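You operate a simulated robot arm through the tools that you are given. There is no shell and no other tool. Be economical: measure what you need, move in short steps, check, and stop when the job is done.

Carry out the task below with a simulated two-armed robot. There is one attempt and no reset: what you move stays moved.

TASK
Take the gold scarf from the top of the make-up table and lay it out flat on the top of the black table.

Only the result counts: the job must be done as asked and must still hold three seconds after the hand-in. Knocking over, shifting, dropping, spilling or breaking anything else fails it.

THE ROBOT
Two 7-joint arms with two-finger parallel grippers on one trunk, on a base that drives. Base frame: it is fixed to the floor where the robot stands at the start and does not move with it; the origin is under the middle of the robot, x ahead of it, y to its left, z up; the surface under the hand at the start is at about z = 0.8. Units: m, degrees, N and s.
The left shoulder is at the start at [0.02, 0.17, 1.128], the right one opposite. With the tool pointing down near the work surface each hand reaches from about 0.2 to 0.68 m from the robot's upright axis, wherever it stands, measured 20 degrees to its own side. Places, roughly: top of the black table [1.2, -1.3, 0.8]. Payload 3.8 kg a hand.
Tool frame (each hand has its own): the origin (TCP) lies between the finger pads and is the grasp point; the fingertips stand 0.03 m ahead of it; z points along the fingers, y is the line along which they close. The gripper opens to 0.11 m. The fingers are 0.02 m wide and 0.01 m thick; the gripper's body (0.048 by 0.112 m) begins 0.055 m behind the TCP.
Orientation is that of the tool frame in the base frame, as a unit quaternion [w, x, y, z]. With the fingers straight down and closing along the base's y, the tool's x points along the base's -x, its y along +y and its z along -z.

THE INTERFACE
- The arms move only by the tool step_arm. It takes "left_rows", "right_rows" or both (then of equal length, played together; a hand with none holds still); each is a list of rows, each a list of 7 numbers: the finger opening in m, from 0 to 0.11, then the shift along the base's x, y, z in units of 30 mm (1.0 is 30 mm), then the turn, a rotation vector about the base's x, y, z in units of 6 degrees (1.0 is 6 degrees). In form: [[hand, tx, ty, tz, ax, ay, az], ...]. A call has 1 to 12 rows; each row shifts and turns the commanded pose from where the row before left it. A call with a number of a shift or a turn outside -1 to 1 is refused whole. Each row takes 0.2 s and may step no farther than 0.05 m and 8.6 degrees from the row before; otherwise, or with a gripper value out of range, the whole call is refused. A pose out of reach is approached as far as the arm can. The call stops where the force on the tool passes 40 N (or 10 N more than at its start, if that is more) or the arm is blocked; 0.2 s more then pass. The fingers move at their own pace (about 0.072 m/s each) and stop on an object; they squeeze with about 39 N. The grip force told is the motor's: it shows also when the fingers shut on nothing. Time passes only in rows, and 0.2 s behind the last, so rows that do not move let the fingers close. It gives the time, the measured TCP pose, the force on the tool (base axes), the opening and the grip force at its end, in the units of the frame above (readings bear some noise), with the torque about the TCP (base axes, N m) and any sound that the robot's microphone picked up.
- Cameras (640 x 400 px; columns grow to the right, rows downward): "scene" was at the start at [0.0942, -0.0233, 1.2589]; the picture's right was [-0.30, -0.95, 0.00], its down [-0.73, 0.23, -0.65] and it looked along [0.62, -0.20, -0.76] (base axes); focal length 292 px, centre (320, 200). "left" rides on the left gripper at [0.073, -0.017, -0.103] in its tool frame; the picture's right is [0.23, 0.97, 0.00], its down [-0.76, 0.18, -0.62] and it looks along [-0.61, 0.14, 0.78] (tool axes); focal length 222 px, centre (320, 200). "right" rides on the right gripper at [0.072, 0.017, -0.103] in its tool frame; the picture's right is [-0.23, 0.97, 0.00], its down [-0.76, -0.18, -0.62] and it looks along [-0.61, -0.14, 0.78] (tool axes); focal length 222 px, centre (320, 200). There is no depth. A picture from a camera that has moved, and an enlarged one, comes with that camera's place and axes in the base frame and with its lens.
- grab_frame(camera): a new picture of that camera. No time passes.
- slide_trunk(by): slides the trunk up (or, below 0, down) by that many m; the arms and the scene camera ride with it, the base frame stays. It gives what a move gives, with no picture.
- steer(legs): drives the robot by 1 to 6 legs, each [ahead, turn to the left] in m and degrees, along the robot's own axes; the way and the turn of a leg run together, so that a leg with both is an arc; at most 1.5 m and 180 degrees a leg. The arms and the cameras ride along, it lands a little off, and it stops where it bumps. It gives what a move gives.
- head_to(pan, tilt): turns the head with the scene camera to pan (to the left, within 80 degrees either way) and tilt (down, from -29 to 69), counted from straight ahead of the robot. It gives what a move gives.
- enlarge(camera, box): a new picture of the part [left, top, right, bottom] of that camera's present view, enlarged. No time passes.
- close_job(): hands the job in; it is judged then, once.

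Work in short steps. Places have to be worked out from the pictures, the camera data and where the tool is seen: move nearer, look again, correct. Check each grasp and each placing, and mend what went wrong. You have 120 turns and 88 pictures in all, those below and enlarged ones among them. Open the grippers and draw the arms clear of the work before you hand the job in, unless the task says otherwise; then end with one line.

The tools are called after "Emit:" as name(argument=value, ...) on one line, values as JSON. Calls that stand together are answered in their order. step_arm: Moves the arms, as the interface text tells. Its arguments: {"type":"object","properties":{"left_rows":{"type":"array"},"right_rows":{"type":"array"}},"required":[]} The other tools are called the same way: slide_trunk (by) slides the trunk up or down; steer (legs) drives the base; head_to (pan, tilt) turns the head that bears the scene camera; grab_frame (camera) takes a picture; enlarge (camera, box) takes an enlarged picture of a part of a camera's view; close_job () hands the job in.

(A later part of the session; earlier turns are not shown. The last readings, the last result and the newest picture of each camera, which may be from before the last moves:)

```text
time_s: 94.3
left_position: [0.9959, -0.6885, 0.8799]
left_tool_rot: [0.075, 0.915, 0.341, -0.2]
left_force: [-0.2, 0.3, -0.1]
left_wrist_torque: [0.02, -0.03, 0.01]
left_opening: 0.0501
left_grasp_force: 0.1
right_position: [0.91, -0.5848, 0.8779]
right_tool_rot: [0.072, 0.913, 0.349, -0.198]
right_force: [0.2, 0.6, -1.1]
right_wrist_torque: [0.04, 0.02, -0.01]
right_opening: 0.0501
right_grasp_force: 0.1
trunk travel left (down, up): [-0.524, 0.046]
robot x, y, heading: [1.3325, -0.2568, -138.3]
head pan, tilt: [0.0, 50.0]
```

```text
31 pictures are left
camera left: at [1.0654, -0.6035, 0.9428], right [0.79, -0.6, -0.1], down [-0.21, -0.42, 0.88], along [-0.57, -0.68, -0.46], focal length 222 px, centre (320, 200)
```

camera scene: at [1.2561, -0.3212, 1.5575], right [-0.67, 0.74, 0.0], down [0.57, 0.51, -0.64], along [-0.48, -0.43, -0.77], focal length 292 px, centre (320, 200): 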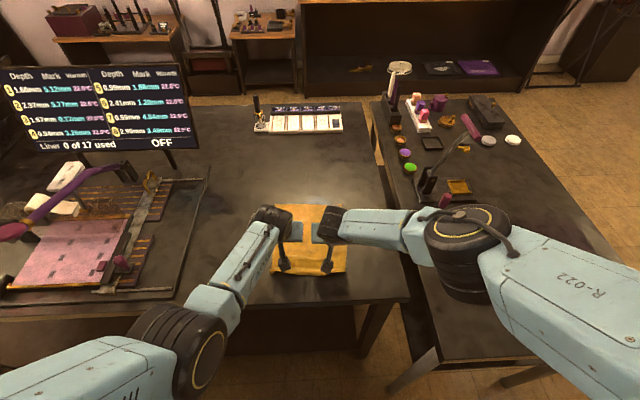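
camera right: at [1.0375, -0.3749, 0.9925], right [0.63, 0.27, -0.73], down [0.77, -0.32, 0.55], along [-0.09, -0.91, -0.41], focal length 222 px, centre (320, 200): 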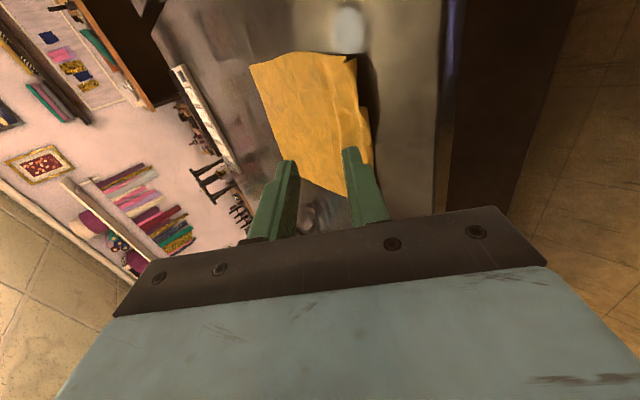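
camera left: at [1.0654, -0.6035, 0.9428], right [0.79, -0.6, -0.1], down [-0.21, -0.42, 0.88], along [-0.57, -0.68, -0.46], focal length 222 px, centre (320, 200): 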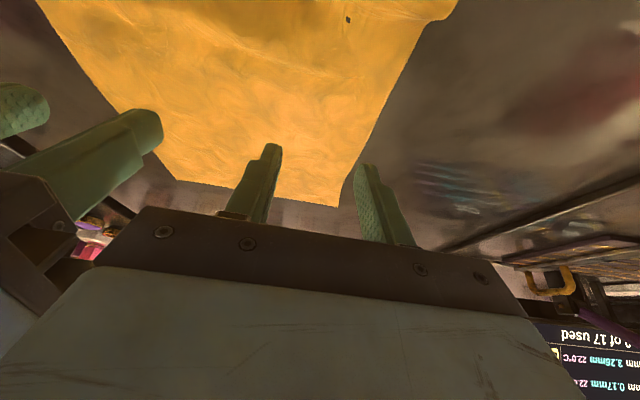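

Fingertips are over the middle of the scarf. I narrow the openings so both fingers of each hand stay on it and lower to touch.

Emit:
step_arm(left_rows=[[0.03, 0, 0, -0.6, 0, 0, 0], [0.03, 0, 0, -0.6, 0, 0, 0], [0.03, 0, 0, -0.25, 0, 0, 0]], right_rows=[[0.03, 0, 0, -0.6, 0, 0, 0], [0.03, 0, 0, -0.6, 0, 0, 0], [0.03, 0, 0, -0.2, 0, 0, 0]])

```text
time_s: 95.1
left_position: [0.9943, -0.688, 0.834]
left_tool_rot: [0.075, 0.916, 0.341, -0.2]
left_force: [-0.7, -0.1, -0.1]
left_wrist_torque: [-0.04, -0.03, 0.02]
left_opening: 0.0301
left_grasp_force: 0.1
right_position: [0.9101, -0.5824, 0.8526]
right_tool_rot: [0.072, 0.913, 0.35, -0.198]
right_force: [0.2, 0.6, -0.1]
right_wrist_torque: [-0.03, 0.01, 0.01]
right_opening: 0.0302
right_grasp_force: 0.1
right hand out of reach, approached as far as the arm can: row 2, 3
trunk travel left (down, up): [-0.524, 0.046]
robot x, y, heading: [1.3266, -0.2545, -137.9]
head pan, tilt: [0.0, 50.0]
```

The right arm is at its downward limit with the trunk this high. I raise the hands 9 cm and lower the trunk by the same.

Emit:
step_arm(left_rows=[[0.03, 0, 0, 1, 0, 0, 0], [0.03, 0, 0, 1, 0, 0, 0], [0.03, 0, 0, 1, 0, 0, 0], [0.03, 0, 0, 1, 0, 0, 0]], right_rows=[[0.03, 0, 0, 1, 0, 0, 0], [0.03, 0, 0, 1, 0, 0, 0], [0.03, 0, 0, 1, 0, 0, 0], [0.03, 0, 0, 1, 0, 0, 0]])

Emit:
slide_trunk(by=-0.1)

```text
time_s: 96.1
left_position: [1.0011, -0.6869, 0.9541]
left_tool_rot: [0.075, 0.915, 0.342, -0.198]
left_force: [0.2, 0.6, -0.8]
left_wrist_torque: [0.04, 0.01, -0.01]
left_opening: 0.0301
left_grasp_force: 0.0
right_position: [0.9124, -0.5846, 0.9743]
right_tool_rot: [0.071, 0.913, 0.349, -0.199]
right_force: [-0.2, 0.8, 0.4]
right_wrist_torque: [-0.03, 0.0, -0.01]
right_opening: 0.0299
right_grasp_force: 0.1
trunk travel left (down, up): [-0.524, 0.046]
robot x, y, heading: [1.3281, -0.2544, -137.8]
head pan, tilt: [0.0, 50.0]
```

```text
time_s: 97.4
left_position: [0.9995, -0.6865, 0.8546]
left_tool_rot: [0.075, 0.916, 0.341, -0.2]
left_force: [0.1, 0.5, 0.2]
left_wrist_torque: [0.0, -0.02, 0.0]
left_opening: 0.0298
left_grasp_force: 0.0
right_position: [0.9122, -0.5849, 0.8738]
right_tool_rot: [0.072, 0.913, 0.349, -0.198]
right_force: [-0.3, -0.6, 0.6]
right_wrist_torque: [0.0, -0.01, -0.03]
right_opening: 0.0299
right_grasp_force: 0.2
trunk travel left (down, up): [-0.424, 0.146]
robot x, y, heading: [1.329, -0.2564, -137.9]
head pan, tilt: [0.0, 50.0]
```

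Now I lower both to near contact again.

Emit:
step_arm(left_rows=[[0.03, 0, 0, -0.3, 0, 0, 0], [0.03, 0, 0, -0.3, 0, 0, 0], [0.03, 0, 0, -0.15, 0, 0, 0]], right_rows=[[0.03, 0, 0, -0.6, 0, 0, 0], [0.03, 0, 0, -0.6, 0, 0, 0], [0.03, 0, 0, -0.2, 0, 0, 0]])

```text
time_s: 98.2
left_position: [0.9994, -0.6864, 0.8324]
left_tool_rot: [0.075, 0.915, 0.342, -0.2]
left_force: [0.3, -0.2, 1.4]
left_wrist_torque: [0.02, -0.01, -0.01]
left_opening: 0.03
left_grasp_force: 0.1
right_position: [0.9122, -0.5865, 0.8314]
right_tool_rot: [0.074, 0.912, 0.348, -0.201]
right_force: [1.8, 2.4, 21.6]
right_wrist_torque: [-0.09, -0.11, 0.03]
right_opening: 0.0298
right_grasp_force: 0.0
trunk travel left (down, up): [-0.424, 0.146]
robot x, y, heading: [1.3251, -0.2583, -138.1]
head pan, tilt: [0.0, 50.0]
```

Contact. I ease the right hand and stroke both 9 cm toward the near edge.

Emit:
step_arm(left_rows=[[0.03, 0, 0, -0.03, 0, 0, 0], [0.03, 0.5, 0.445, 0, 0, 0, 0], [0.03, 0.5, 0.445, 0, 0, 0, 0], [0.03, 0.5, 0.445, 0, 0, 0, 0], [0.03, 0.5, 0.445, 0, 0, 0, 0]], right_rows=[[0.03, 0, 0, 0.06, 0, 0, 0], [0.03, 0.5, 0.445, 0, 0, 0, 0], [0.03, 0.5, 0.445, 0, 0, 0, 0], [0.03, 0.5, 0.445, 0, 0, 0, 0], [0.03, 0.5, 0.445, 0, 0, 0, 0]])

Emit:
enlarge(camera="scene", box=[220, 160, 400, 320])

Emit:
grab_frame(camera="left")

```text
time_s: 99.4
left_position: [1.0577, -0.6357, 0.8317]
left_tool_rot: [0.075, 0.915, 0.34, -0.203]
left_force: [-1.8, -1.9, 23.0]
left_wrist_torque: [-0.02, 0.21, 0.02]
left_opening: 0.0303
left_grasp_force: 0.1
right_position: [0.9722, -0.5306, 0.8324]
right_tool_rot: [0.071, 0.913, 0.349, -0.198]
right_force: [-0.6, 0.1, 6.7]
right_wrist_torque: [-0.1, -0.06, 0.0]
right_opening: 0.0303
right_grasp_force: 0.5
trunk travel left (down, up): [-0.424, 0.146]
robot x, y, heading: [1.3299, -0.2588, -137.8]
head pan, tilt: [0.0, 50.0]
```

```text
2.50 times, centred on (310, 240) of scene
camera zoom: at [1.2563, -0.3201, 1.4577], right [-0.67, 0.74, 0.0], down [0.57, 0.51, -0.64], along [-0.48, -0.43, -0.77], focal length 730 px, centre (345, 100)
```

zoom: 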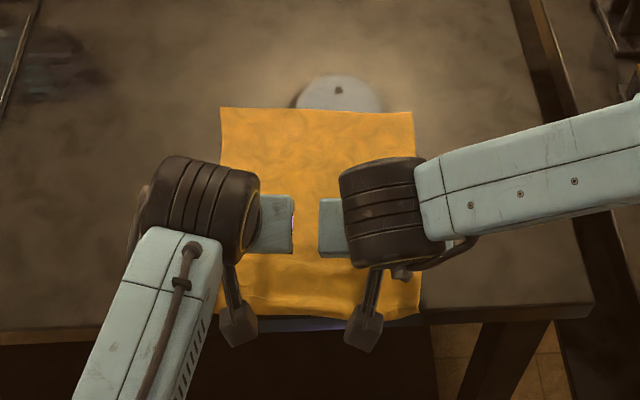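

```text
29 pictures are left
camera left: at [1.1282, -0.5497, 0.8951], right [0.79, -0.6, -0.1], down [-0.21, -0.41, 0.89], along [-0.57, -0.68, -0.45], focal length 222 px, centre (320, 200)
```

left: 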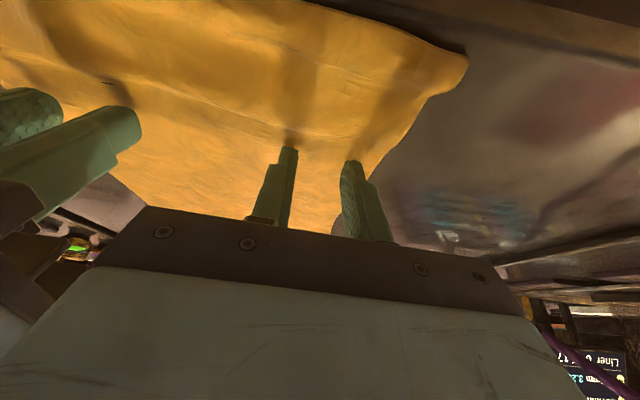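

The scarf is flatter, but it slid toward me and its near edge is now at the table's edge. I lift, straighten the hands upright, and move to the far part so I can draw it back outward under tension.

Emit:
step_arm(left_rows=[[0.03, 0, 0, 0.7, 0, 0, 0], [0.03, 0, 0, 0.3, 0.669, -0.743, 0], [0.03, -0.49, -0.44, 0, 0.669, -0.743, 0], [0.03, -0.49, -0.44, 0, 0.669, -0.743, 0], [0.03, -0.49, -0.44, 0, 0.669, -0.743, 0], [0.03, -0.49, -0.44, 0, 0, 0, 0], [0.03, -0.49, -0.44, 0, 0, 0, 0], [0.03, -0.49, -0.44, 0, 0, 0, 0], [0.03, -0.49, -0.44, 0, 0, 0, 0]], right_rows=[[0.03, 0, 0, 0.7, 0, 0, 0], [0.03, 0, 0, 0.3, 0.669, -0.743, 0], [0.03, -0.49, -0.44, 0, 0.669, -0.743, 0], [0.03, -0.49, -0.44, 0, 0.669, -0.743, 0], [0.03, -0.49, -0.44, 0, 0.669, -0.743, 0], [0.03, -0.49, -0.44, 0, 0, 0, 0], [0.03, -0.49, -0.44, 0, 0, 0, 0], [0.03, -0.49, -0.44, 0, 0, 0, 0], [0.03, -0.49, -0.44, 0, 0, 0, 0]])

Emit:
grab_frame(camera="scene")

```text
time_s: 101.4
left_position: [0.9757, -0.7158, 0.8707]
left_tool_rot: [0.0, 0.936, 0.351, -0.007]
left_force: [-0.1, 0.2, -0.7]
left_wrist_torque: [0.01, 0.01, 0.0]
left_opening: 0.0299
left_grasp_force: 0.1
left hand out of reach, approached as far as the arm can: row 8, 9
right_position: [0.8945, -0.5908, 0.8711]
right_tool_rot: [-0.003, 0.933, 0.359, -0.003]
right_force: [1.2, 0.8, -0.1]
right_wrist_torque: [-0.01, -0.02, 0.01]
right_opening: 0.0298
right_grasp_force: 0.0
right hand out of reach, approached as far as the arm can: row 7, 8, 9
trunk travel left (down, up): [-0.424, 0.146]
robot x, y, heading: [1.3272, -0.2579, -138.1]
head pan, tilt: [0.0, 50.0]
```

```text
28 pictures are left
camera scene: at [1.2551, -0.3219, 1.4574], right [-0.67, 0.74, 0.0], down [0.57, 0.51, -0.64], along [-0.48, -0.43, -0.77], focal length 292 px, centre (320, 200)
```

scene: 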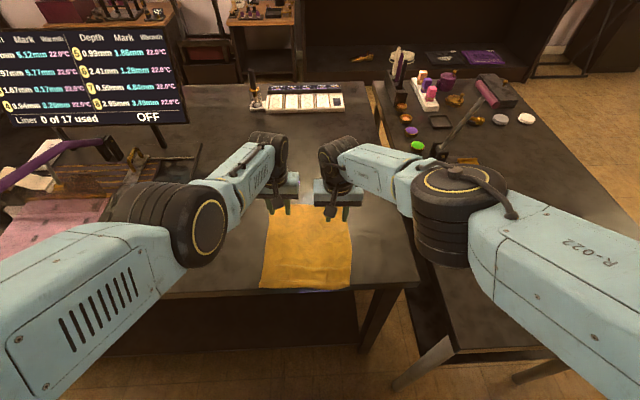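

I shift reach by raising the hands and lowering the trunk 10 cm.

Emit:
step_arm(left_rows=[[0.03, 0, 0, 1, 0, 0, 0], [0.03, 0, 0, 1, 0, 0, 0], [0.03, 0, 0, 1, 0, 0, 0], [0.03, 0, 0, 0.5, 0, 0, 0]], right_rows=[[0.03, 0, 0, 1, 0, 0, 0], [0.03, 0, 0, 1, 0, 0, 0], [0.03, 0, 0, 1, 0, 0, 0], [0.03, 0, 0, 0.5, 0, 0, 0]])

Emit:
slide_trunk(by=-0.12)

Emit:
grab_frame(camera="left")

Emit:
grab_frame(camera="scene")

```text
time_s: 102.4
left_position: [0.9777, -0.7142, 0.975]
left_tool_rot: [-0.001, 0.937, 0.35, -0.005]
left_force: [-0.5, 0.1, 0.1]
left_wrist_torque: [0.0, -0.02, 0.02]
left_opening: 0.0299
left_grasp_force: 0.1
right_position: [0.8931, -0.589, 0.9761]
right_tool_rot: [-0.002, 0.933, 0.359, -0.005]
right_force: [-0.6, 0.3, 0.7]
right_wrist_torque: [0.0, 0.02, -0.03]
right_opening: 0.03
right_grasp_force: 0.1
trunk travel left (down, up): [-0.424, 0.146]
robot x, y, heading: [1.327, -0.2522, -138.1]
head pan, tilt: [0.0, 50.0]
```

```text
time_s: 103.9
left_position: [0.9765, -0.715, 0.8557]
left_tool_rot: [-0.001, 0.937, 0.349, -0.008]
left_force: [-0.1, -0.6, -0.3]
left_wrist_torque: [-0.03, -0.01, 0.02]
left_opening: 0.0301
left_grasp_force: 0.0
right_position: [0.8933, -0.5887, 0.8554]
right_tool_rot: [-0.002, 0.933, 0.359, -0.004]
right_force: [-0.1, 0.2, 0.6]
right_wrist_torque: [-0.01, 0.01, 0.07]
right_opening: 0.0299
right_grasp_force: 0.2
trunk travel left (down, up): [-0.304, 0.266]
robot x, y, heading: [1.3284, -0.2552, -137.8]
head pan, tilt: [0.0, 50.0]
```

```text
27 pictures are left
camera left: at [1.0214, -0.6533, 0.9579], right [0.81, -0.59, -0.01], down [-0.45, -0.63, 0.63], along [-0.38, -0.51, -0.78], focal length 222 px, centre (320, 200)
```

left: 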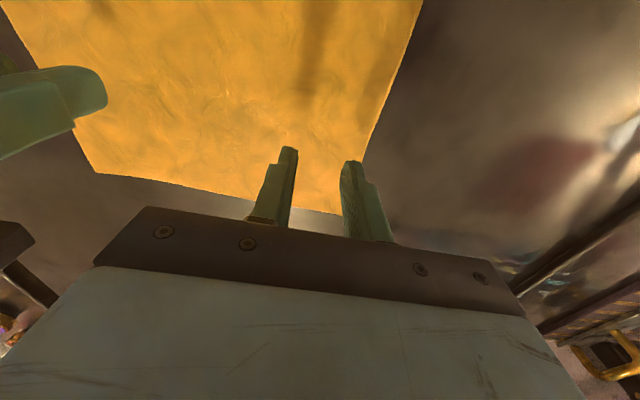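

```text
26 pictures are left
camera scene: at [1.2552, -0.3216, 1.3376], right [-0.67, 0.74, 0.0], down [0.57, 0.51, -0.64], along [-0.48, -0.43, -0.77], focal length 292 px, centre (320, 200)
```

scene: 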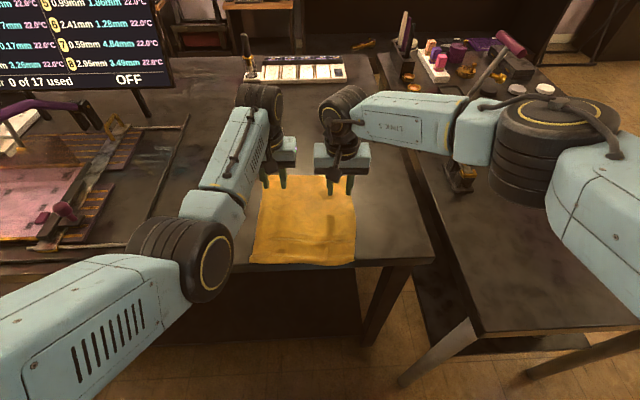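

Both hands are over the far part of the scarf. I lower to contact.

Emit:
step_arm(left_rows=[[0.01, 0, 0, -0.4, 0, 0, 0], [0.01, 0, 0, -0.3, 0, 0, 0], [0.01, 0, 0, -0.13, 0, 0, 0]], right_rows=[[0.01, 0, 0, -0.4, 0, 0, 0], [0.01, 0, 0, -0.3, 0, 0, 0], [0.01, 0, 0, -0.13, 0, 0, 0]])

```text
time_s: 104.7
left_position: [0.9777, -0.7156, 0.8323]
left_tool_rot: [-0.001, 0.937, 0.35, -0.007]
left_force: [-0.3, -0.1, 5.0]
left_wrist_torque: [-0.02, -0.07, -0.01]
left_opening: 0.01
left_grasp_force: 0.1
right_position: [0.8929, -0.5893, 0.8321]
right_tool_rot: [-0.002, 0.934, 0.358, -0.004]
right_force: [0.5, 0.1, -0.6]
right_wrist_torque: [0.02, 0.03, -0.02]
right_opening: 0.0104
right_grasp_force: 0.0
trunk travel left (down, up): [-0.304, 0.266]
robot x, y, heading: [1.3305, -0.2543, -138.1]
head pan, tilt: [0.0, 50.0]
```

Light contact on the left; I press the right a touch more and draw the scarf 6 cm outward.

Emit:
step_arm(left_rows=[[0.01, 0, 0, -0.03, 0, 0, 0], [0.01, -0.37, -0.335, 0, 0, 0, 0], [0.01, -0.37, -0.335, 0, 0, 0, 0], [0.01, -0.37, -0.335, 0, 0, 0, 0], [0.01, -0.37, -0.335, 0, 0, 0, 0]], right_rows=[[0.01, 0, 0, -0.08, 0, 0, 0], [0.01, -0.37, -0.335, 0, 0, 0, 0], [0.01, -0.37, -0.335, 0, 0, 0, 0], [0.01, -0.37, -0.335, 0, 0, 0, 0], [0.01, -0.37, -0.335, 0, 0, 0, 0]])

Emit:
grab_frame(camera="scene")

Emit:
grab_frame(camera="left")

```text
time_s: 105.9
left_position: [0.9549, -0.743, 0.835]
left_tool_rot: [-0.002, 0.937, 0.349, -0.006]
left_force: [-0.3, -0.1, 0.2]
left_wrist_torque: [-0.02, 0.01, -0.02]
left_opening: 0.0101
left_grasp_force: 0.0
left hand out of reach, approached as far as the arm can: row 4, 5
right_position: [0.8636, -0.611, 0.8309]
right_tool_rot: [-0.002, 0.934, 0.358, -0.004]
right_force: [0.6, 0.0, 7.3]
right_wrist_torque: [-0.05, -0.11, 0.04]
right_opening: 0.01
right_grasp_force: 0.4
right hand out of reach, approached as far as the arm can: row 4, 5
trunk travel left (down, up): [-0.304, 0.266]
robot x, y, heading: [1.3292, -0.2556, -138.1]
head pan, tilt: [0.0, 50.0]
```

```text
25 pictures are left
camera scene: at [1.2557, -0.3215, 1.3374], right [-0.67, 0.74, 0.0], down [0.57, 0.51, -0.64], along [-0.48, -0.43, -0.77], focal length 292 px, centre (320, 200)
```

scene: 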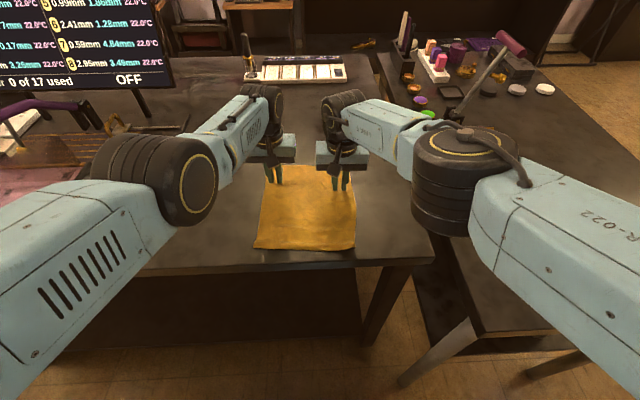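

```text
24 pictures are left
camera left: at [0.9977, -0.6814, 0.9377], right [0.81, -0.59, -0.01], down [-0.45, -0.63, 0.63], along [-0.38, -0.51, -0.78], focal length 222 px, centre (320, 200)
```

left: 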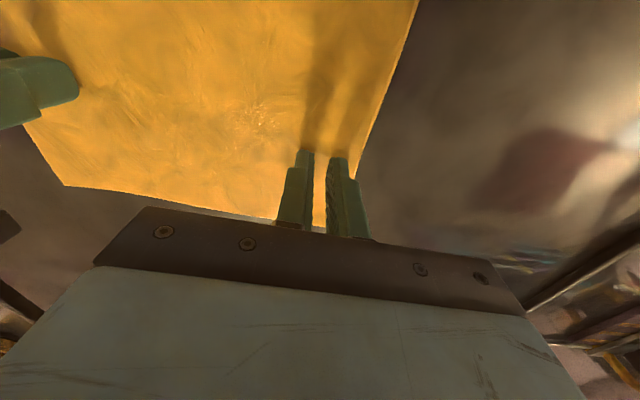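

The scarf moved outward about 3 cm with it flat. Arms are at reach, so I lift, step back a bit and re-press, then push by driving the base forward.

Emit:
step_arm(left_rows=[[0.01, 0, 0, 0.5, 0, 0, 0], [0.01, 0.43, 0.39, 0, 0, 0, 0], [0.01, 0.43, 0.39, 0, 0, 0, 0], [0.01, 0.43, 0.39, 0, 0, 0, 0], [0.01, 0.2, 0.18, 0, 0, 0, 0], [0.01, 0, 0, -0.5, 0, 0, 0], [0.01, 0, 0, 0, 0, 0, 0]], right_rows=[[0.01, 0, 0, 0.5, 0, 0, 0], [0.01, 0.43, 0.39, 0, 0, 0, 0], [0.01, 0.43, 0.39, 0, 0, 0, 0], [0.01, 0.43, 0.39, 0, 0, 0, 0], [0.01, 0.2, 0.18, 0, 0, 0, 0], [0.01, 0, 0, -0.5, 0, 0, 0], [0.01, 0, 0, 0, 0, 0, 0]])

```text
time_s: 107.5
left_position: [0.9984, -0.7031, 0.8357]
left_tool_rot: [-0.001, 0.937, 0.349, -0.007]
left_force: [0.2, -0.2, 0.5]
left_wrist_torque: [-0.02, 0.01, -0.02]
left_opening: 0.0101
left_grasp_force: 0.0
right_position: [0.9093, -0.5716, 0.8304]
right_tool_rot: [-0.001, 0.933, 0.359, -0.006]
right_force: [-1.2, 1.0, 12.7]
right_wrist_torque: [-0.02, -0.09, 0.0]
right_opening: 0.0098
right_grasp_force: 0.0
trunk travel left (down, up): [-0.304, 0.266]
robot x, y, heading: [1.329, -0.2564, -138.0]
head pan, tilt: [0.0, 50.0]
```

Left isn't pressing yet (z 0.8357); I lower it 5 mm.

Emit:
step_arm(left_rows=[[0.01, 0, 0, -0.12, 0, 0, 0], [0.01, 0, 0, -0.05, 0, 0, 0]])

```text
time_s: 108.1
left_position: [0.9993, -0.703, 0.831]
left_tool_rot: [-0.001, 0.937, 0.349, -0.008]
left_force: [-0.2, 0.2, -0.2]
left_wrist_torque: [-0.01, 0.0, 0.03]
left_opening: 0.0096
left_grasp_force: 0.1
right_position: [0.9083, -0.5716, 0.8307]
right_tool_rot: [-0.002, 0.934, 0.358, -0.006]
right_force: [-2.1, -1.1, 18.2]
right_wrist_torque: [-0.04, -0.08, 0.03]
right_opening: 0.0098
right_grasp_force: 0.0
trunk travel left (down, up): [-0.304, 0.266]
robot x, y, heading: [1.329, -0.2544, -138.1]
head pan, tilt: [0.0, 50.0]
```

Emit:
step_arm(left_rows=[[0.01, 0, 0, -0.06, 0, 0, 0], [0.01, 0, 0, -0.04, 0, 0, 0]], right_rows=[[0.01, 0, 0, 0.03, 0, 0, 0], [0.01, 0, 0, 0, 0, 0, 0]])

```text
time_s: 108.7
left_position: [0.9979, -0.7031, 0.8308]
left_tool_rot: [0.0, 0.936, 0.351, -0.009]
left_force: [2.5, -1.5, 16.6]
left_wrist_torque: [-0.12, -0.29, -0.02]
left_opening: 0.0104
left_grasp_force: 1.0
right_position: [0.9096, -0.5708, 0.8311]
right_tool_rot: [-0.003, 0.934, 0.358, -0.005]
right_force: [-0.4, -0.7, 8.1]
right_wrist_torque: [-0.07, -0.07, -0.02]
right_opening: 0.0099
right_grasp_force: 0.0
trunk travel left (down, up): [-0.304, 0.266]
robot x, y, heading: [1.3256, -0.2563, -137.9]
head pan, tilt: [0.0, 50.0]
```

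Both hands now press (17 and 8 N). I drive forward 4 cm to carry the scarf outward.

Emit:
steer(legs=[[0.04, 0]])

Emit:
grab_frame(camera="scene")

```text
time_s: 109.6
left_position: [0.9668, -0.7296, 0.8321]
left_tool_rot: [0.0, 0.937, 0.35, -0.009]
left_force: [-3.4, -1.3, 24.1]
left_wrist_torque: [-0.12, -0.16, -0.06]
left_opening: 0.0095
left_grasp_force: 0.1
right_position: [0.8785, -0.5964, 0.8314]
right_tool_rot: [-0.003, 0.934, 0.358, -0.005]
right_force: [0.4, 0.9, 0.8]
right_wrist_torque: [-0.03, 0.02, 0.02]
right_opening: 0.0101
right_grasp_force: 0.0
trunk travel left (down, up): [-0.304, 0.266]
robot x, y, heading: [1.2995, -0.2825, -137.7]
head pan, tilt: [0.0, 50.0]
```

```text
23 pictures are left
camera scene: at [1.2255, -0.3475, 1.3377], right [-0.67, 0.74, 0.0], down [0.57, 0.51, -0.64], along [-0.48, -0.43, -0.77], focal length 292 px, centre (320, 200)
```

scene: 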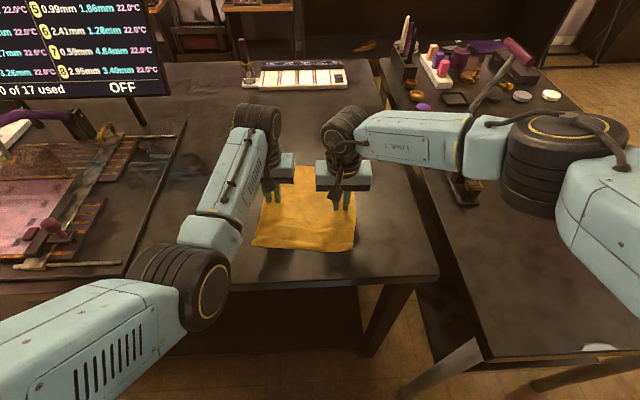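

The near edge is now about 7 cm inside the table. I lift the hands straight up, raise the trunk and back away to inspect.

Emit:
step_arm(left_rows=[[0.01, 0, 0, 0.5, 0, 0, 0], [0.01, 0, 0, 1, 0, 0, 0], [0.01, 0, 0, 1, 0, 0, 0], [0.01, 0, 0, 1, 0, 0, 0]], right_rows=[[0.01, 0, 0, 0.5, 0, 0, 0], [0.01, 0, 0, 1, 0, 0, 0], [0.01, 0, 0, 1, 0, 0, 0], [0.01, 0, 0, 1, 0, 0, 0]])

Emit:
slide_trunk(by=0.2)

Emit:
steer(legs=[[-0.25, 0]])

Emit:
enlarge(camera="scene", box=[220, 100, 400, 260])

Emit:
grab_frame(camera="scene")

Emit:
grab_frame(camera="left")

```text
time_s: 110.6
left_position: [0.9686, -0.7317, 0.9343]
left_tool_rot: [0.003, 0.936, 0.353, -0.007]
left_force: [-0.1, 0.0, 0.0]
left_wrist_torque: [-0.01, 0.02, 0.02]
left_opening: 0.0098
left_grasp_force: 0.1
right_position: [0.8799, -0.5956, 0.934]
right_tool_rot: [-0.002, 0.934, 0.357, -0.004]
right_force: [-0.4, 0.6, -0.4]
right_wrist_torque: [-0.02, -0.07, 0.02]
right_opening: 0.0097
right_grasp_force: 0.0
trunk travel left (down, up): [-0.304, 0.266]
robot x, y, heading: [1.2996, -0.2845, -138.1]
head pan, tilt: [0.0, 50.0]
```

```text
time_s: 112.7
left_position: [0.9664, -0.7343, 1.1365]
left_tool_rot: [0.002, 0.936, 0.353, -0.009]
left_force: [0.2, 0.4, 0.1]
left_wrist_torque: [-0.04, 0.01, -0.04]
left_opening: 0.01
left_grasp_force: 0.0
right_position: [0.8818, -0.5988, 1.1333]
right_tool_rot: [-0.003, 0.933, 0.359, -0.004]
right_force: [-0.3, 0.5, -0.2]
right_wrist_torque: [-0.01, 0.01, 0.0]
right_opening: 0.01
right_grasp_force: 0.1
trunk travel left (down, up): [-0.504, 0.066]
robot x, y, heading: [1.294, -0.2804, -138.0]
head pan, tilt: [0.0, 50.0]
```

```text
time_s: 114.5
left_position: [1.1503, -0.5714, 1.1343]
left_tool_rot: [0.003, 0.936, 0.353, -0.009]
left_force: [0.3, 0.3, 1.2]
left_wrist_torque: [-0.03, 0.01, -0.03]
left_opening: 0.0099
left_grasp_force: 0.2
right_position: [1.0645, -0.4354, 1.1346]
right_tool_rot: [-0.003, 0.933, 0.36, -0.004]
right_force: [-0.3, 0.6, 0.5]
right_wrist_torque: [-0.01, 0.01, -0.02]
right_opening: 0.0101
right_grasp_force: 0.1
trunk travel left (down, up): [-0.504, 0.066]
robot x, y, heading: [1.4783, -0.1195, -137.8]
head pan, tilt: [0.0, 50.0]
```

```text
2.50 times, centred on (310, 180) of scene
camera zoom: at [1.4066, -0.1849, 1.5375], right [-0.67, 0.74, 0.0], down [0.57, 0.52, -0.64], along [-0.48, -0.43, -0.77], focal length 730 px, centre (345, 250)
```

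zoom: 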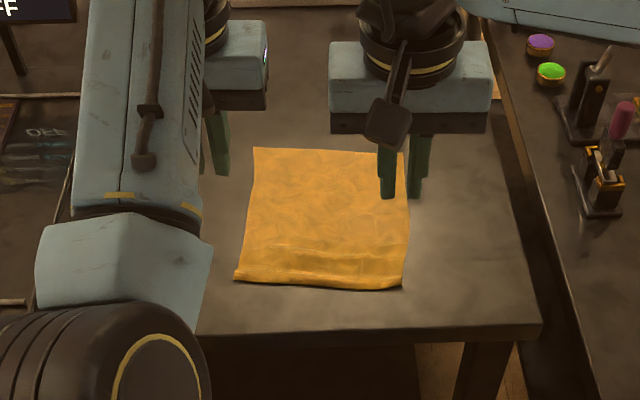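

```text
21 pictures are left
camera scene: at [1.4066, -0.1849, 1.5375], right [-0.67, 0.74, 0.0], down [0.57, 0.52, -0.64], along [-0.48, -0.43, -0.77], focal length 292 px, centre (320, 200)
```

scene: 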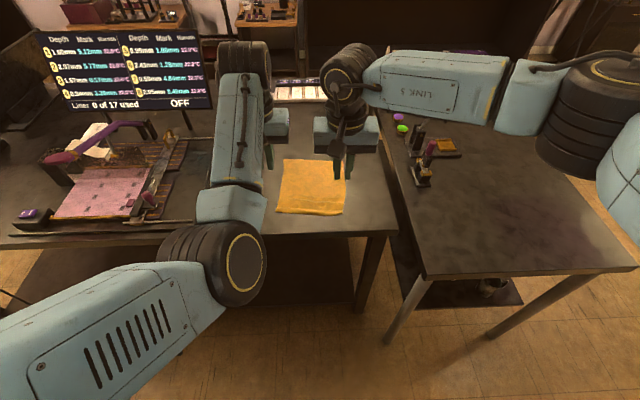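

```text
20 pictures are left
camera left: at [1.1944, -0.5091, 1.2369], right [0.81, -0.58, -0.01], down [-0.44, -0.63, 0.64], along [-0.37, -0.51, -0.77], focal length 222 px, centre (320, 200)
```

left: 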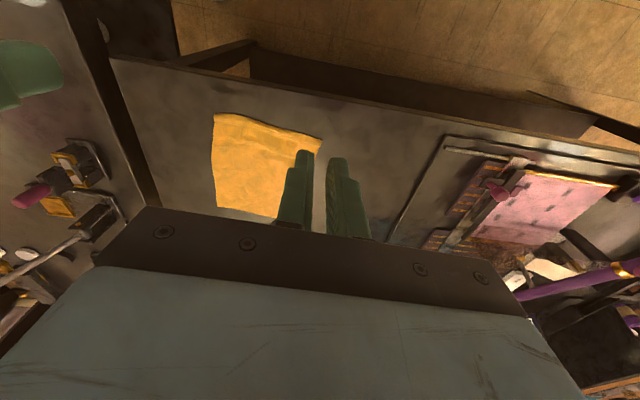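

The scarf is well inside the table. I enlarge the near edge to judge the remaining rumple.

Emit:
enlarge(camera="scene", box=[268, 175, 354, 229])

Emit:
enlarge(camera="left", box=[190, 90, 350, 220])

```text
7.41 times, centred on (311, 202) of scene
camera zoom: at [1.4066, -0.1849, 1.5375], right [-0.67, 0.74, 0.0], down [0.57, 0.52, -0.64], along [-0.48, -0.43, -0.77], focal length 2162 px, centre (387, 185)
```

zoom: 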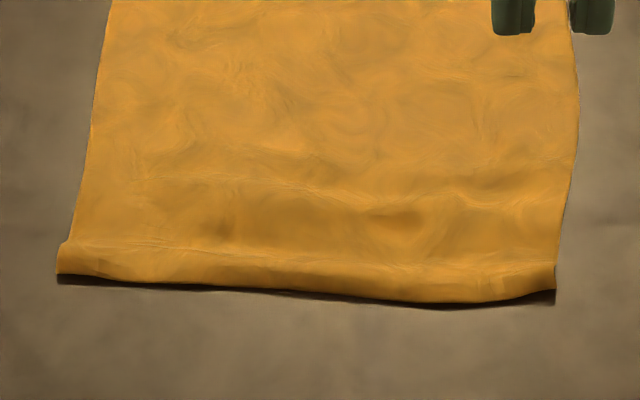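

```text
3.08 times, centred on (270, 155) of left
camera zoom: at [1.1944, -0.5091, 1.2369], right [0.81, -0.58, -0.01], down [-0.44, -0.63, 0.64], along [-0.37, -0.51, -0.77], focal length 684 px, centre (474, 338)
```

zoom: 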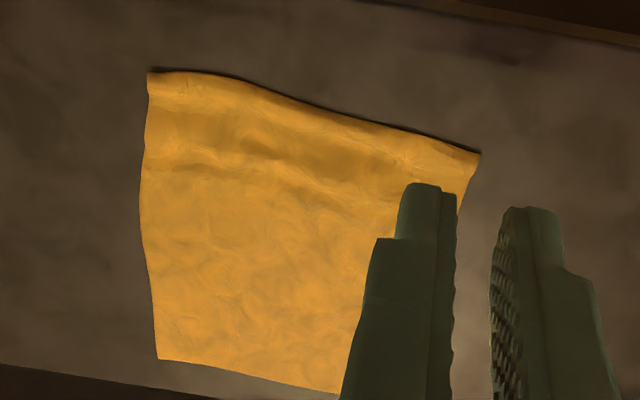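

I want a low side-on look at the near hem. I back off 0.25 m, lower the trunk, and view it at a shallow angle.

Emit:
steer(legs=[[-0.25, 0]])

Emit:
slide_trunk(by=-0.4)

Emit:
head_to(pan=0, tilt=20)

Emit:
grab_frame(camera="scene")

```text
time_s: 116.4
left_position: [1.3396, -0.4054, 1.135]
left_tool_rot: [0.003, 0.934, 0.357, -0.008]
left_force: [-0.4, 0.8, -0.6]
left_wrist_torque: [0.01, 0.0, 0.0]
left_opening: 0.01
left_grasp_force: 0.1
right_position: [1.251, -0.2689, 1.1335]
right_tool_rot: [-0.003, 0.932, 0.363, -0.004]
right_force: [0.4, 0.3, 1.0]
right_wrist_torque: [0.01, -0.01, -0.01]
right_opening: 0.01
right_grasp_force: 0.1
trunk travel left (down, up): [-0.504, 0.066]
robot x, y, heading: [1.6623, 0.0472, -137.1]
head pan, tilt: [0.0, 50.0]
```

```text
time_s: 120.2
left_position: [1.3401, -0.4045, 0.7351]
left_tool_rot: [0.002, 0.934, 0.357, -0.009]
left_force: [-1.0, -0.6, 0.6]
left_wrist_torque: [-0.01, 0.0, 0.01]
left_opening: 0.01
left_grasp_force: 0.1
right_position: [1.2512, -0.2695, 0.7343]
right_tool_rot: [-0.003, 0.932, 0.363, -0.003]
right_force: [0.7, 0.1, -0.2]
right_wrist_torque: [0.01, 0.0, 0.01]
right_opening: 0.0099
right_grasp_force: 0.0
trunk travel left (down, up): [-0.104, 0.466]
robot x, y, heading: [1.6608, 0.0497, -137.3]
head pan, tilt: [0.0, 50.0]
```

```text
time_s: 121.2
left_position: [1.3394, -0.4067, 0.7348]
left_tool_rot: [0.003, 0.934, 0.357, -0.007]
left_force: [0.6, -0.6, 1.2]
left_wrist_torque: [0.02, 0.01, 0.01]
left_opening: 0.0101
left_grasp_force: 0.1
right_position: [1.2496, -0.2696, 0.7339]
right_tool_rot: [-0.003, 0.932, 0.364, -0.004]
right_force: [0.7, -0.4, -0.8]
right_wrist_torque: [0.0, 0.0, 0.03]
right_opening: 0.0101
right_grasp_force: 0.1
trunk travel left (down, up): [-0.104, 0.466]
robot x, y, heading: [1.6628, 0.0509, -137.5]
head pan, tilt: [0.0, 20.0]
```

```text
17 pictures are left
camera scene: at [1.5799, -0.0274, 1.183], right [-0.68, 0.74, 0.0], down [0.25, 0.23, -0.94], along [-0.69, -0.64, -0.34], focal length 292 px, centre (320, 200)
```

scene: 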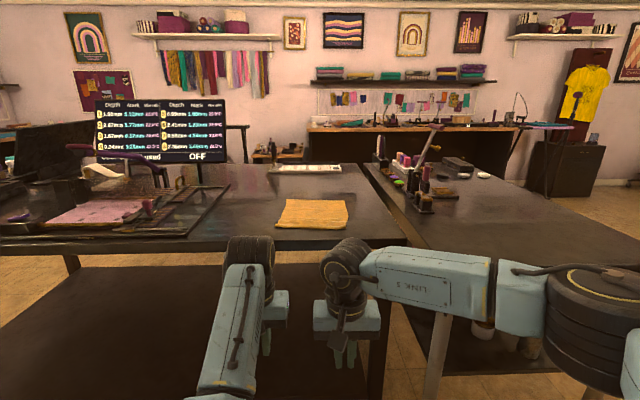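

Emit:
enlarge(camera="scene", box=[264, 188, 360, 240])

```text
6.67 times, centred on (312, 214) of scene
camera zoom: at [1.5799, -0.0274, 1.183], right [-0.68, 0.74, 0.0], down [0.25, 0.23, -0.94], along [-0.69, -0.64, -0.34], focal length 1946 px, centre (373, 107)
```

zoom: 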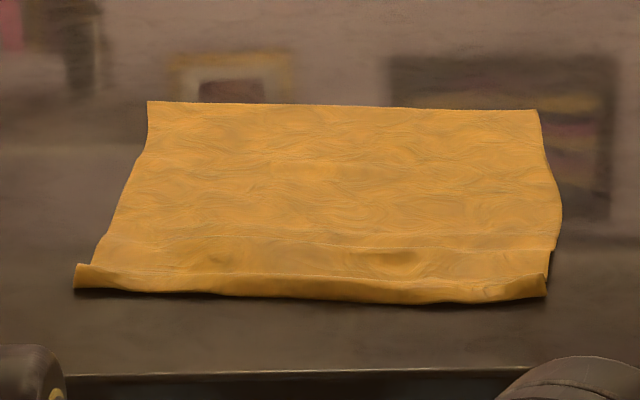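

The near hem is a small lip, about 1 cm, turned up where the fingers held it. I'll go back in and brush it down toward the edge with fingertips just skimming above the table, so the scarf isn't dragged.

Emit:
slide_trunk(by=0.22)

Emit:
steer(legs=[[0.42, 0]])

Emit:
head_to(pan=0, tilt=50)

Emit:
grab_frame(camera="scene")

```text
time_s: 123.5
left_position: [1.3386, -0.4052, 0.9541]
left_tool_rot: [0.001, 0.934, 0.357, -0.008]
left_force: [0.2, 0.3, 1.2]
left_wrist_torque: [-0.01, 0.02, 0.0]
left_opening: 0.0099
left_grasp_force: 0.1
right_position: [1.2506, -0.2686, 0.9541]
right_tool_rot: [-0.003, 0.932, 0.363, -0.004]
right_force: [0.5, 0.0, 0.6]
right_wrist_torque: [0.01, -0.01, 0.01]
right_opening: 0.01
right_grasp_force: 0.1
trunk travel left (down, up): [-0.324, 0.246]
robot x, y, heading: [1.6628, 0.0518, -137.4]
head pan, tilt: [0.0, 20.0]
```

```text
time_s: 126.0
left_position: [1.0417, -0.6825, 0.954]
left_tool_rot: [0.002, 0.933, 0.359, -0.008]
left_force: [0.1, -0.2, 1.4]
left_wrist_torque: [0.04, -0.04, -0.07]
left_opening: 0.0102
left_grasp_force: 0.1
right_position: [0.9533, -0.5487, 0.9532]
right_tool_rot: [-0.003, 0.931, 0.366, -0.004]
right_force: [-0.1, 0.8, -0.4]
right_wrist_torque: [0.02, -0.02, 0.01]
right_opening: 0.0101
right_grasp_force: 0.0
trunk travel left (down, up): [-0.324, 0.246]
robot x, y, heading: [1.3687, -0.2283, -137.3]
head pan, tilt: [0.0, 20.0]
```

```text
time_s: 127.0
left_position: [1.0424, -0.6842, 0.955]
left_tool_rot: [0.002, 0.933, 0.36, -0.008]
left_force: [0.0, 0.7, 0.2]
left_wrist_torque: [-0.01, -0.02, 0.02]
left_opening: 0.0098
left_grasp_force: 0.0
right_position: [0.9532, -0.5491, 0.954]
right_tool_rot: [-0.003, 0.931, 0.365, -0.004]
right_force: [0.8, -0.2, 0.1]
right_wrist_torque: [-0.01, -0.02, 0.0]
right_opening: 0.0101
right_grasp_force: 0.1
trunk travel left (down, up): [-0.324, 0.246]
robot x, y, heading: [1.3671, -0.2255, -136.9]
head pan, tilt: [0.0, 50.0]
```

```text
15 pictures are left
camera scene: at [1.2928, -0.2937, 1.3575], right [-0.68, 0.73, 0.0], down [0.56, 0.52, -0.64], along [-0.47, -0.44, -0.77], focal length 292 px, centre (320, 200)
```

scene: 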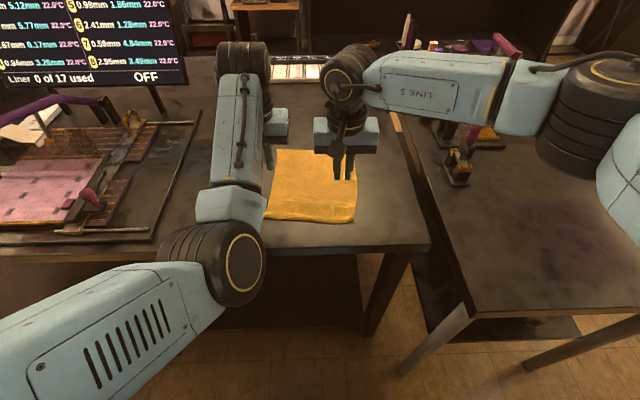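

The near edge is 0.50 m ahead. I lower both hands 4–5 cm inside of it to about 3 mm above the table.

Emit:
step_arm(left_rows=[[0.03, 0, 0, -1, 0, 0, 0], [0.03, 0, 0, -1, 0, 0, 0], [0.03, 0, 0, -1, 0, 0, 0], [0.03, 0, 0, -0.8, 0, 0, 0]], right_rows=[[0.05, -0.134, -0.125, -1, 0, 0, 0], [0.05, -0.134, -0.125, -1, 0, 0, 0], [0.05, -0.134, -0.125, -1, 0, 0, 0], [0.05, -0.134, -0.125, -0.8, 0, 0, 0]])

Emit:
grab_frame(camera="left")

```text
time_s: 128.0
left_position: [1.0449, -0.6822, 0.84]
left_tool_rot: [0.002, 0.934, 0.358, -0.007]
left_force: [-0.3, -0.2, -0.5]
left_wrist_torque: [0.02, 0.01, 0.01]
left_opening: 0.0303
left_grasp_force: 0.1
right_position: [0.9352, -0.565, 0.8402]
right_tool_rot: [-0.002, 0.931, 0.365, -0.004]
right_force: [0.6, 0.0, 0.1]
right_wrist_torque: [-0.02, 0.0, 0.03]
right_opening: 0.0498
right_grasp_force: 0.0
trunk travel left (down, up): [-0.324, 0.246]
robot x, y, heading: [1.3676, -0.2238, -137.0]
head pan, tilt: [0.0, 50.0]
```

```text
14 pictures are left
camera left: at [1.0862, -0.6203, 0.942], right [0.82, -0.57, -0.01], down [-0.44, -0.64, 0.63], along [-0.37, -0.52, -0.77], focal length 222 px, centre (320, 200)
```

left: 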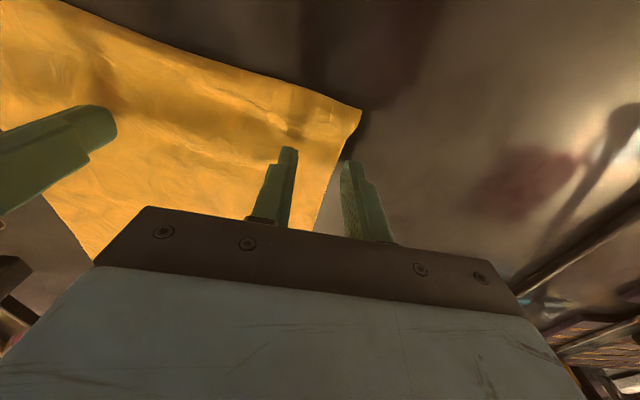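

The left hand's outer finger is off the cloth, so I shift it 1.2 cm right, lower to a skim and brush both toward me past the edge.

Emit:
step_arm(left_rows=[[0.03, -0.27, 0.29, 0, 0, 0, 0], [0.03, 0, 0, -0.22, 0, 0, 0], [0.03, 0.366, 0.34, 0, 0, 0, 0], [0.03, 0.366, 0.34, 0, 0, 0, 0], [0.03, 0.366, 0.34, 0, 0, 0, 0], [0.03, 0.366, 0.34, 0, 0, 0, 0], [0.03, 0.366, 0.34, 0, 0, 0, 0], [0.03, 0.366, 0.34, 0, 0, 0, 0]], right_rows=[[0.05, 0, 0, 0, 0, 0, 0], [0.05, 0, 0, -0.22, 0, 0, 0], [0.05, 0.366, 0.34, 0, 0, 0, 0], [0.05, 0.366, 0.34, 0, 0, 0, 0], [0.05, 0.366, 0.34, 0, 0, 0, 0], [0.05, 0.366, 0.34, 0, 0, 0, 0], [0.05, 0.366, 0.34, 0, 0, 0, 0], [0.05, 0.366, 0.34, 0, 0, 0, 0]])

Emit:
enlarge(camera="scene", box=[240, 140, 380, 260])

Emit:
grab_frame(camera="left")

```text
time_s: 129.8
left_position: [1.1005, -0.6141, 0.8343]
left_tool_rot: [0.002, 0.933, 0.359, -0.009]
left_force: [-0.2, -0.7, 0.3]
left_wrist_torque: [-0.02, -0.01, 0.04]
left_opening: 0.0299
left_grasp_force: 0.0
right_position: [1.0048, -0.5023, 0.834]
right_tool_rot: [-0.003, 0.931, 0.364, -0.005]
right_force: [-0.6, 0.4, 0.5]
right_wrist_torque: [0.02, 0.02, 0.01]
right_opening: 0.0501
right_grasp_force: 0.1
trunk travel left (down, up): [-0.324, 0.246]
robot x, y, heading: [1.3663, -0.2274, -137.0]
head pan, tilt: [0.0, 50.0]
```

```text
3.33 times, centred on (310, 200) of scene
camera zoom: at [1.2931, -0.2935, 1.3575], right [-0.68, 0.73, 0.0], down [0.56, 0.52, -0.64], along [-0.47, -0.44, -0.77], focal length 973 px, centre (353, 200)
```

zoom: 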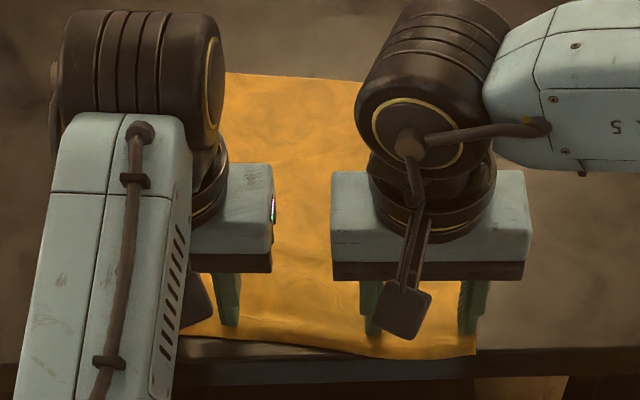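

```text
12 pictures are left
camera left: at [1.1425, -0.5511, 0.9368], right [0.82, -0.57, -0.01], down [-0.44, -0.64, 0.64], along [-0.37, -0.52, -0.77], focal length 222 px, centre (320, 200)
```

left: 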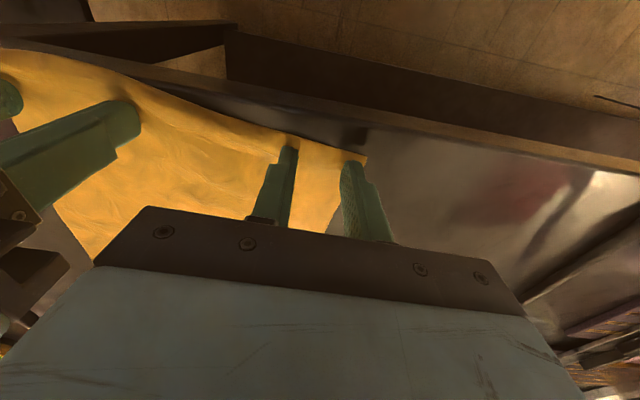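

The brush flattened the hem (length now about 0.26–0.27 m) but slid the scarf to the table edge again. I lift, move over its far half and press to draw it back outward.

Emit:
step_arm(left_rows=[[0.02, 0, 0, 1, 0, 0, 0], [0.02, -0.513, -0.477, 0, 0, 0, 0], [0.02, -0.513, -0.477, 0, 0, 0, 0], [0.02, -0.513, -0.477, 0, 0, 0, 0], [0.02, -0.513, -0.477, 0, 0, 0, 0], [0.02, -0.1, -0.09, -0.6, 0, 0, 0], [0.02, 0, 0, -0.4, 0, 0, 0]], right_rows=[[0.02, 0, 0, 1, 0, 0, 0], [0.02, -0.513, -0.477, 0, 0, 0, 0], [0.02, -0.513, -0.477, 0, 0, 0, 0], [0.02, -0.513, -0.477, 0, 0, 0, 0], [0.02, -0.513, -0.477, 0, 0, 0, 0], [0.02, -0.1, -0.09, -0.6, 0, 0, 0], [0.02, 0, 0, -0.4, 0, 0, 0]])

Emit:
grab_frame(camera="scene")

```text
time_s: 131.4
left_position: [1.0355, -0.6713, 0.8337]
left_tool_rot: [0.002, 0.933, 0.359, -0.008]
left_force: [0.7, -0.1, 0.5]
left_wrist_torque: [-0.01, 0.0, 0.0]
left_opening: 0.02
left_grasp_force: 0.1
right_position: [0.9392, -0.5616, 0.8334]
right_tool_rot: [-0.003, 0.931, 0.365, -0.004]
right_force: [0.2, -0.4, 0.0]
right_wrist_torque: [-0.06, 0.02, 0.02]
right_opening: 0.02
right_grasp_force: 0.1
trunk travel left (down, up): [-0.324, 0.246]
robot x, y, heading: [1.3638, -0.2215, -137.2]
head pan, tilt: [0.0, 50.0]
```

```text
11 pictures are left
camera scene: at [1.2928, -0.2938, 1.3574], right [-0.68, 0.73, 0.0], down [0.56, 0.52, -0.64], along [-0.47, -0.44, -0.77], focal length 292 px, centre (320, 200)
```

scene: 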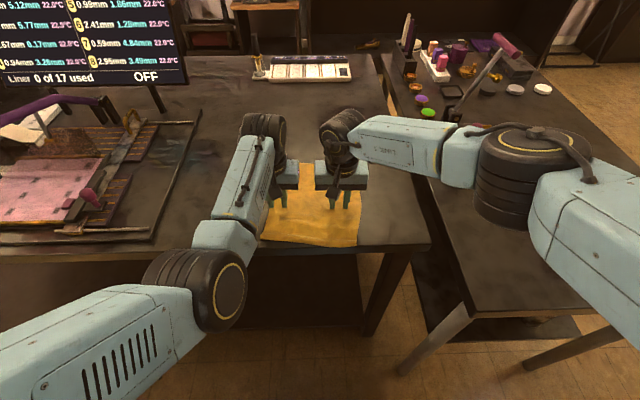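

Now press gently and check forces.

Emit:
step_arm(left_rows=[[0.02, 0, 0, -0.08, 0, 0, 0], [0.02, 0, 0, -0.05, 0, 0, 0]], right_rows=[[0.02, 0, 0, -0.08, 0, 0, 0], [0.02, 0, 0, -0.05, 0, 0, 0]])

```text
time_s: 132.0
left_position: [1.0363, -0.6731, 0.8321]
left_tool_rot: [0.003, 0.933, 0.359, -0.009]
left_force: [0.8, 1.8, 7.9]
left_wrist_torque: [0.02, -0.12, 0.01]
left_opening: 0.0198
left_grasp_force: 0.2
right_position: [0.9393, -0.5615, 0.8308]
right_tool_rot: [-0.002, 0.931, 0.365, -0.005]
right_force: [-1.6, -1.5, 8.6]
right_wrist_torque: [-0.1, -0.08, -0.04]
right_opening: 0.0201
right_grasp_force: 0.0
trunk travel left (down, up): [-0.324, 0.246]
robot x, y, heading: [1.3645, -0.2291, -137.4]
head pan, tilt: [0.0, 50.0]
```

Balanced at 8 N each. I drive forward 7 cm to carry the scarf outward.

Emit:
steer(legs=[[0.07, 0]])

Emit:
enlarge(camera="scene", box=[220, 130, 400, 290])

```text
time_s: 133.0
left_position: [0.9872, -0.7187, 0.8313]
left_tool_rot: [0.003, 0.933, 0.359, -0.01]
left_force: [-1.1, -0.5, 12.6]
left_wrist_torque: [-0.13, -0.16, -0.01]
left_opening: 0.02
left_grasp_force: 0.0
right_position: [0.8903, -0.6071, 0.8303]
right_tool_rot: [-0.001, 0.931, 0.365, -0.005]
right_force: [-2.7, -2.0, 16.1]
right_wrist_torque: [-0.21, -0.18, -0.04]
right_opening: 0.02
right_grasp_force: 0.3
trunk travel left (down, up): [-0.324, 0.246]
robot x, y, heading: [1.3158, -0.2709, -137.3]
head pan, tilt: [0.0, 50.0]
```

```text
2.50 times, centred on (310, 210) of scene
camera zoom: at [1.2449, -0.338, 1.3577], right [-0.68, 0.73, 0.0], down [0.56, 0.52, -0.64], along [-0.47, -0.44, -0.77], focal length 730 px, centre (345, 175)
```

zoom: 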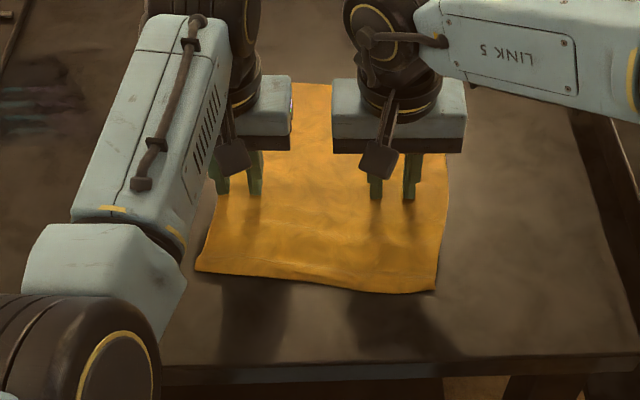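

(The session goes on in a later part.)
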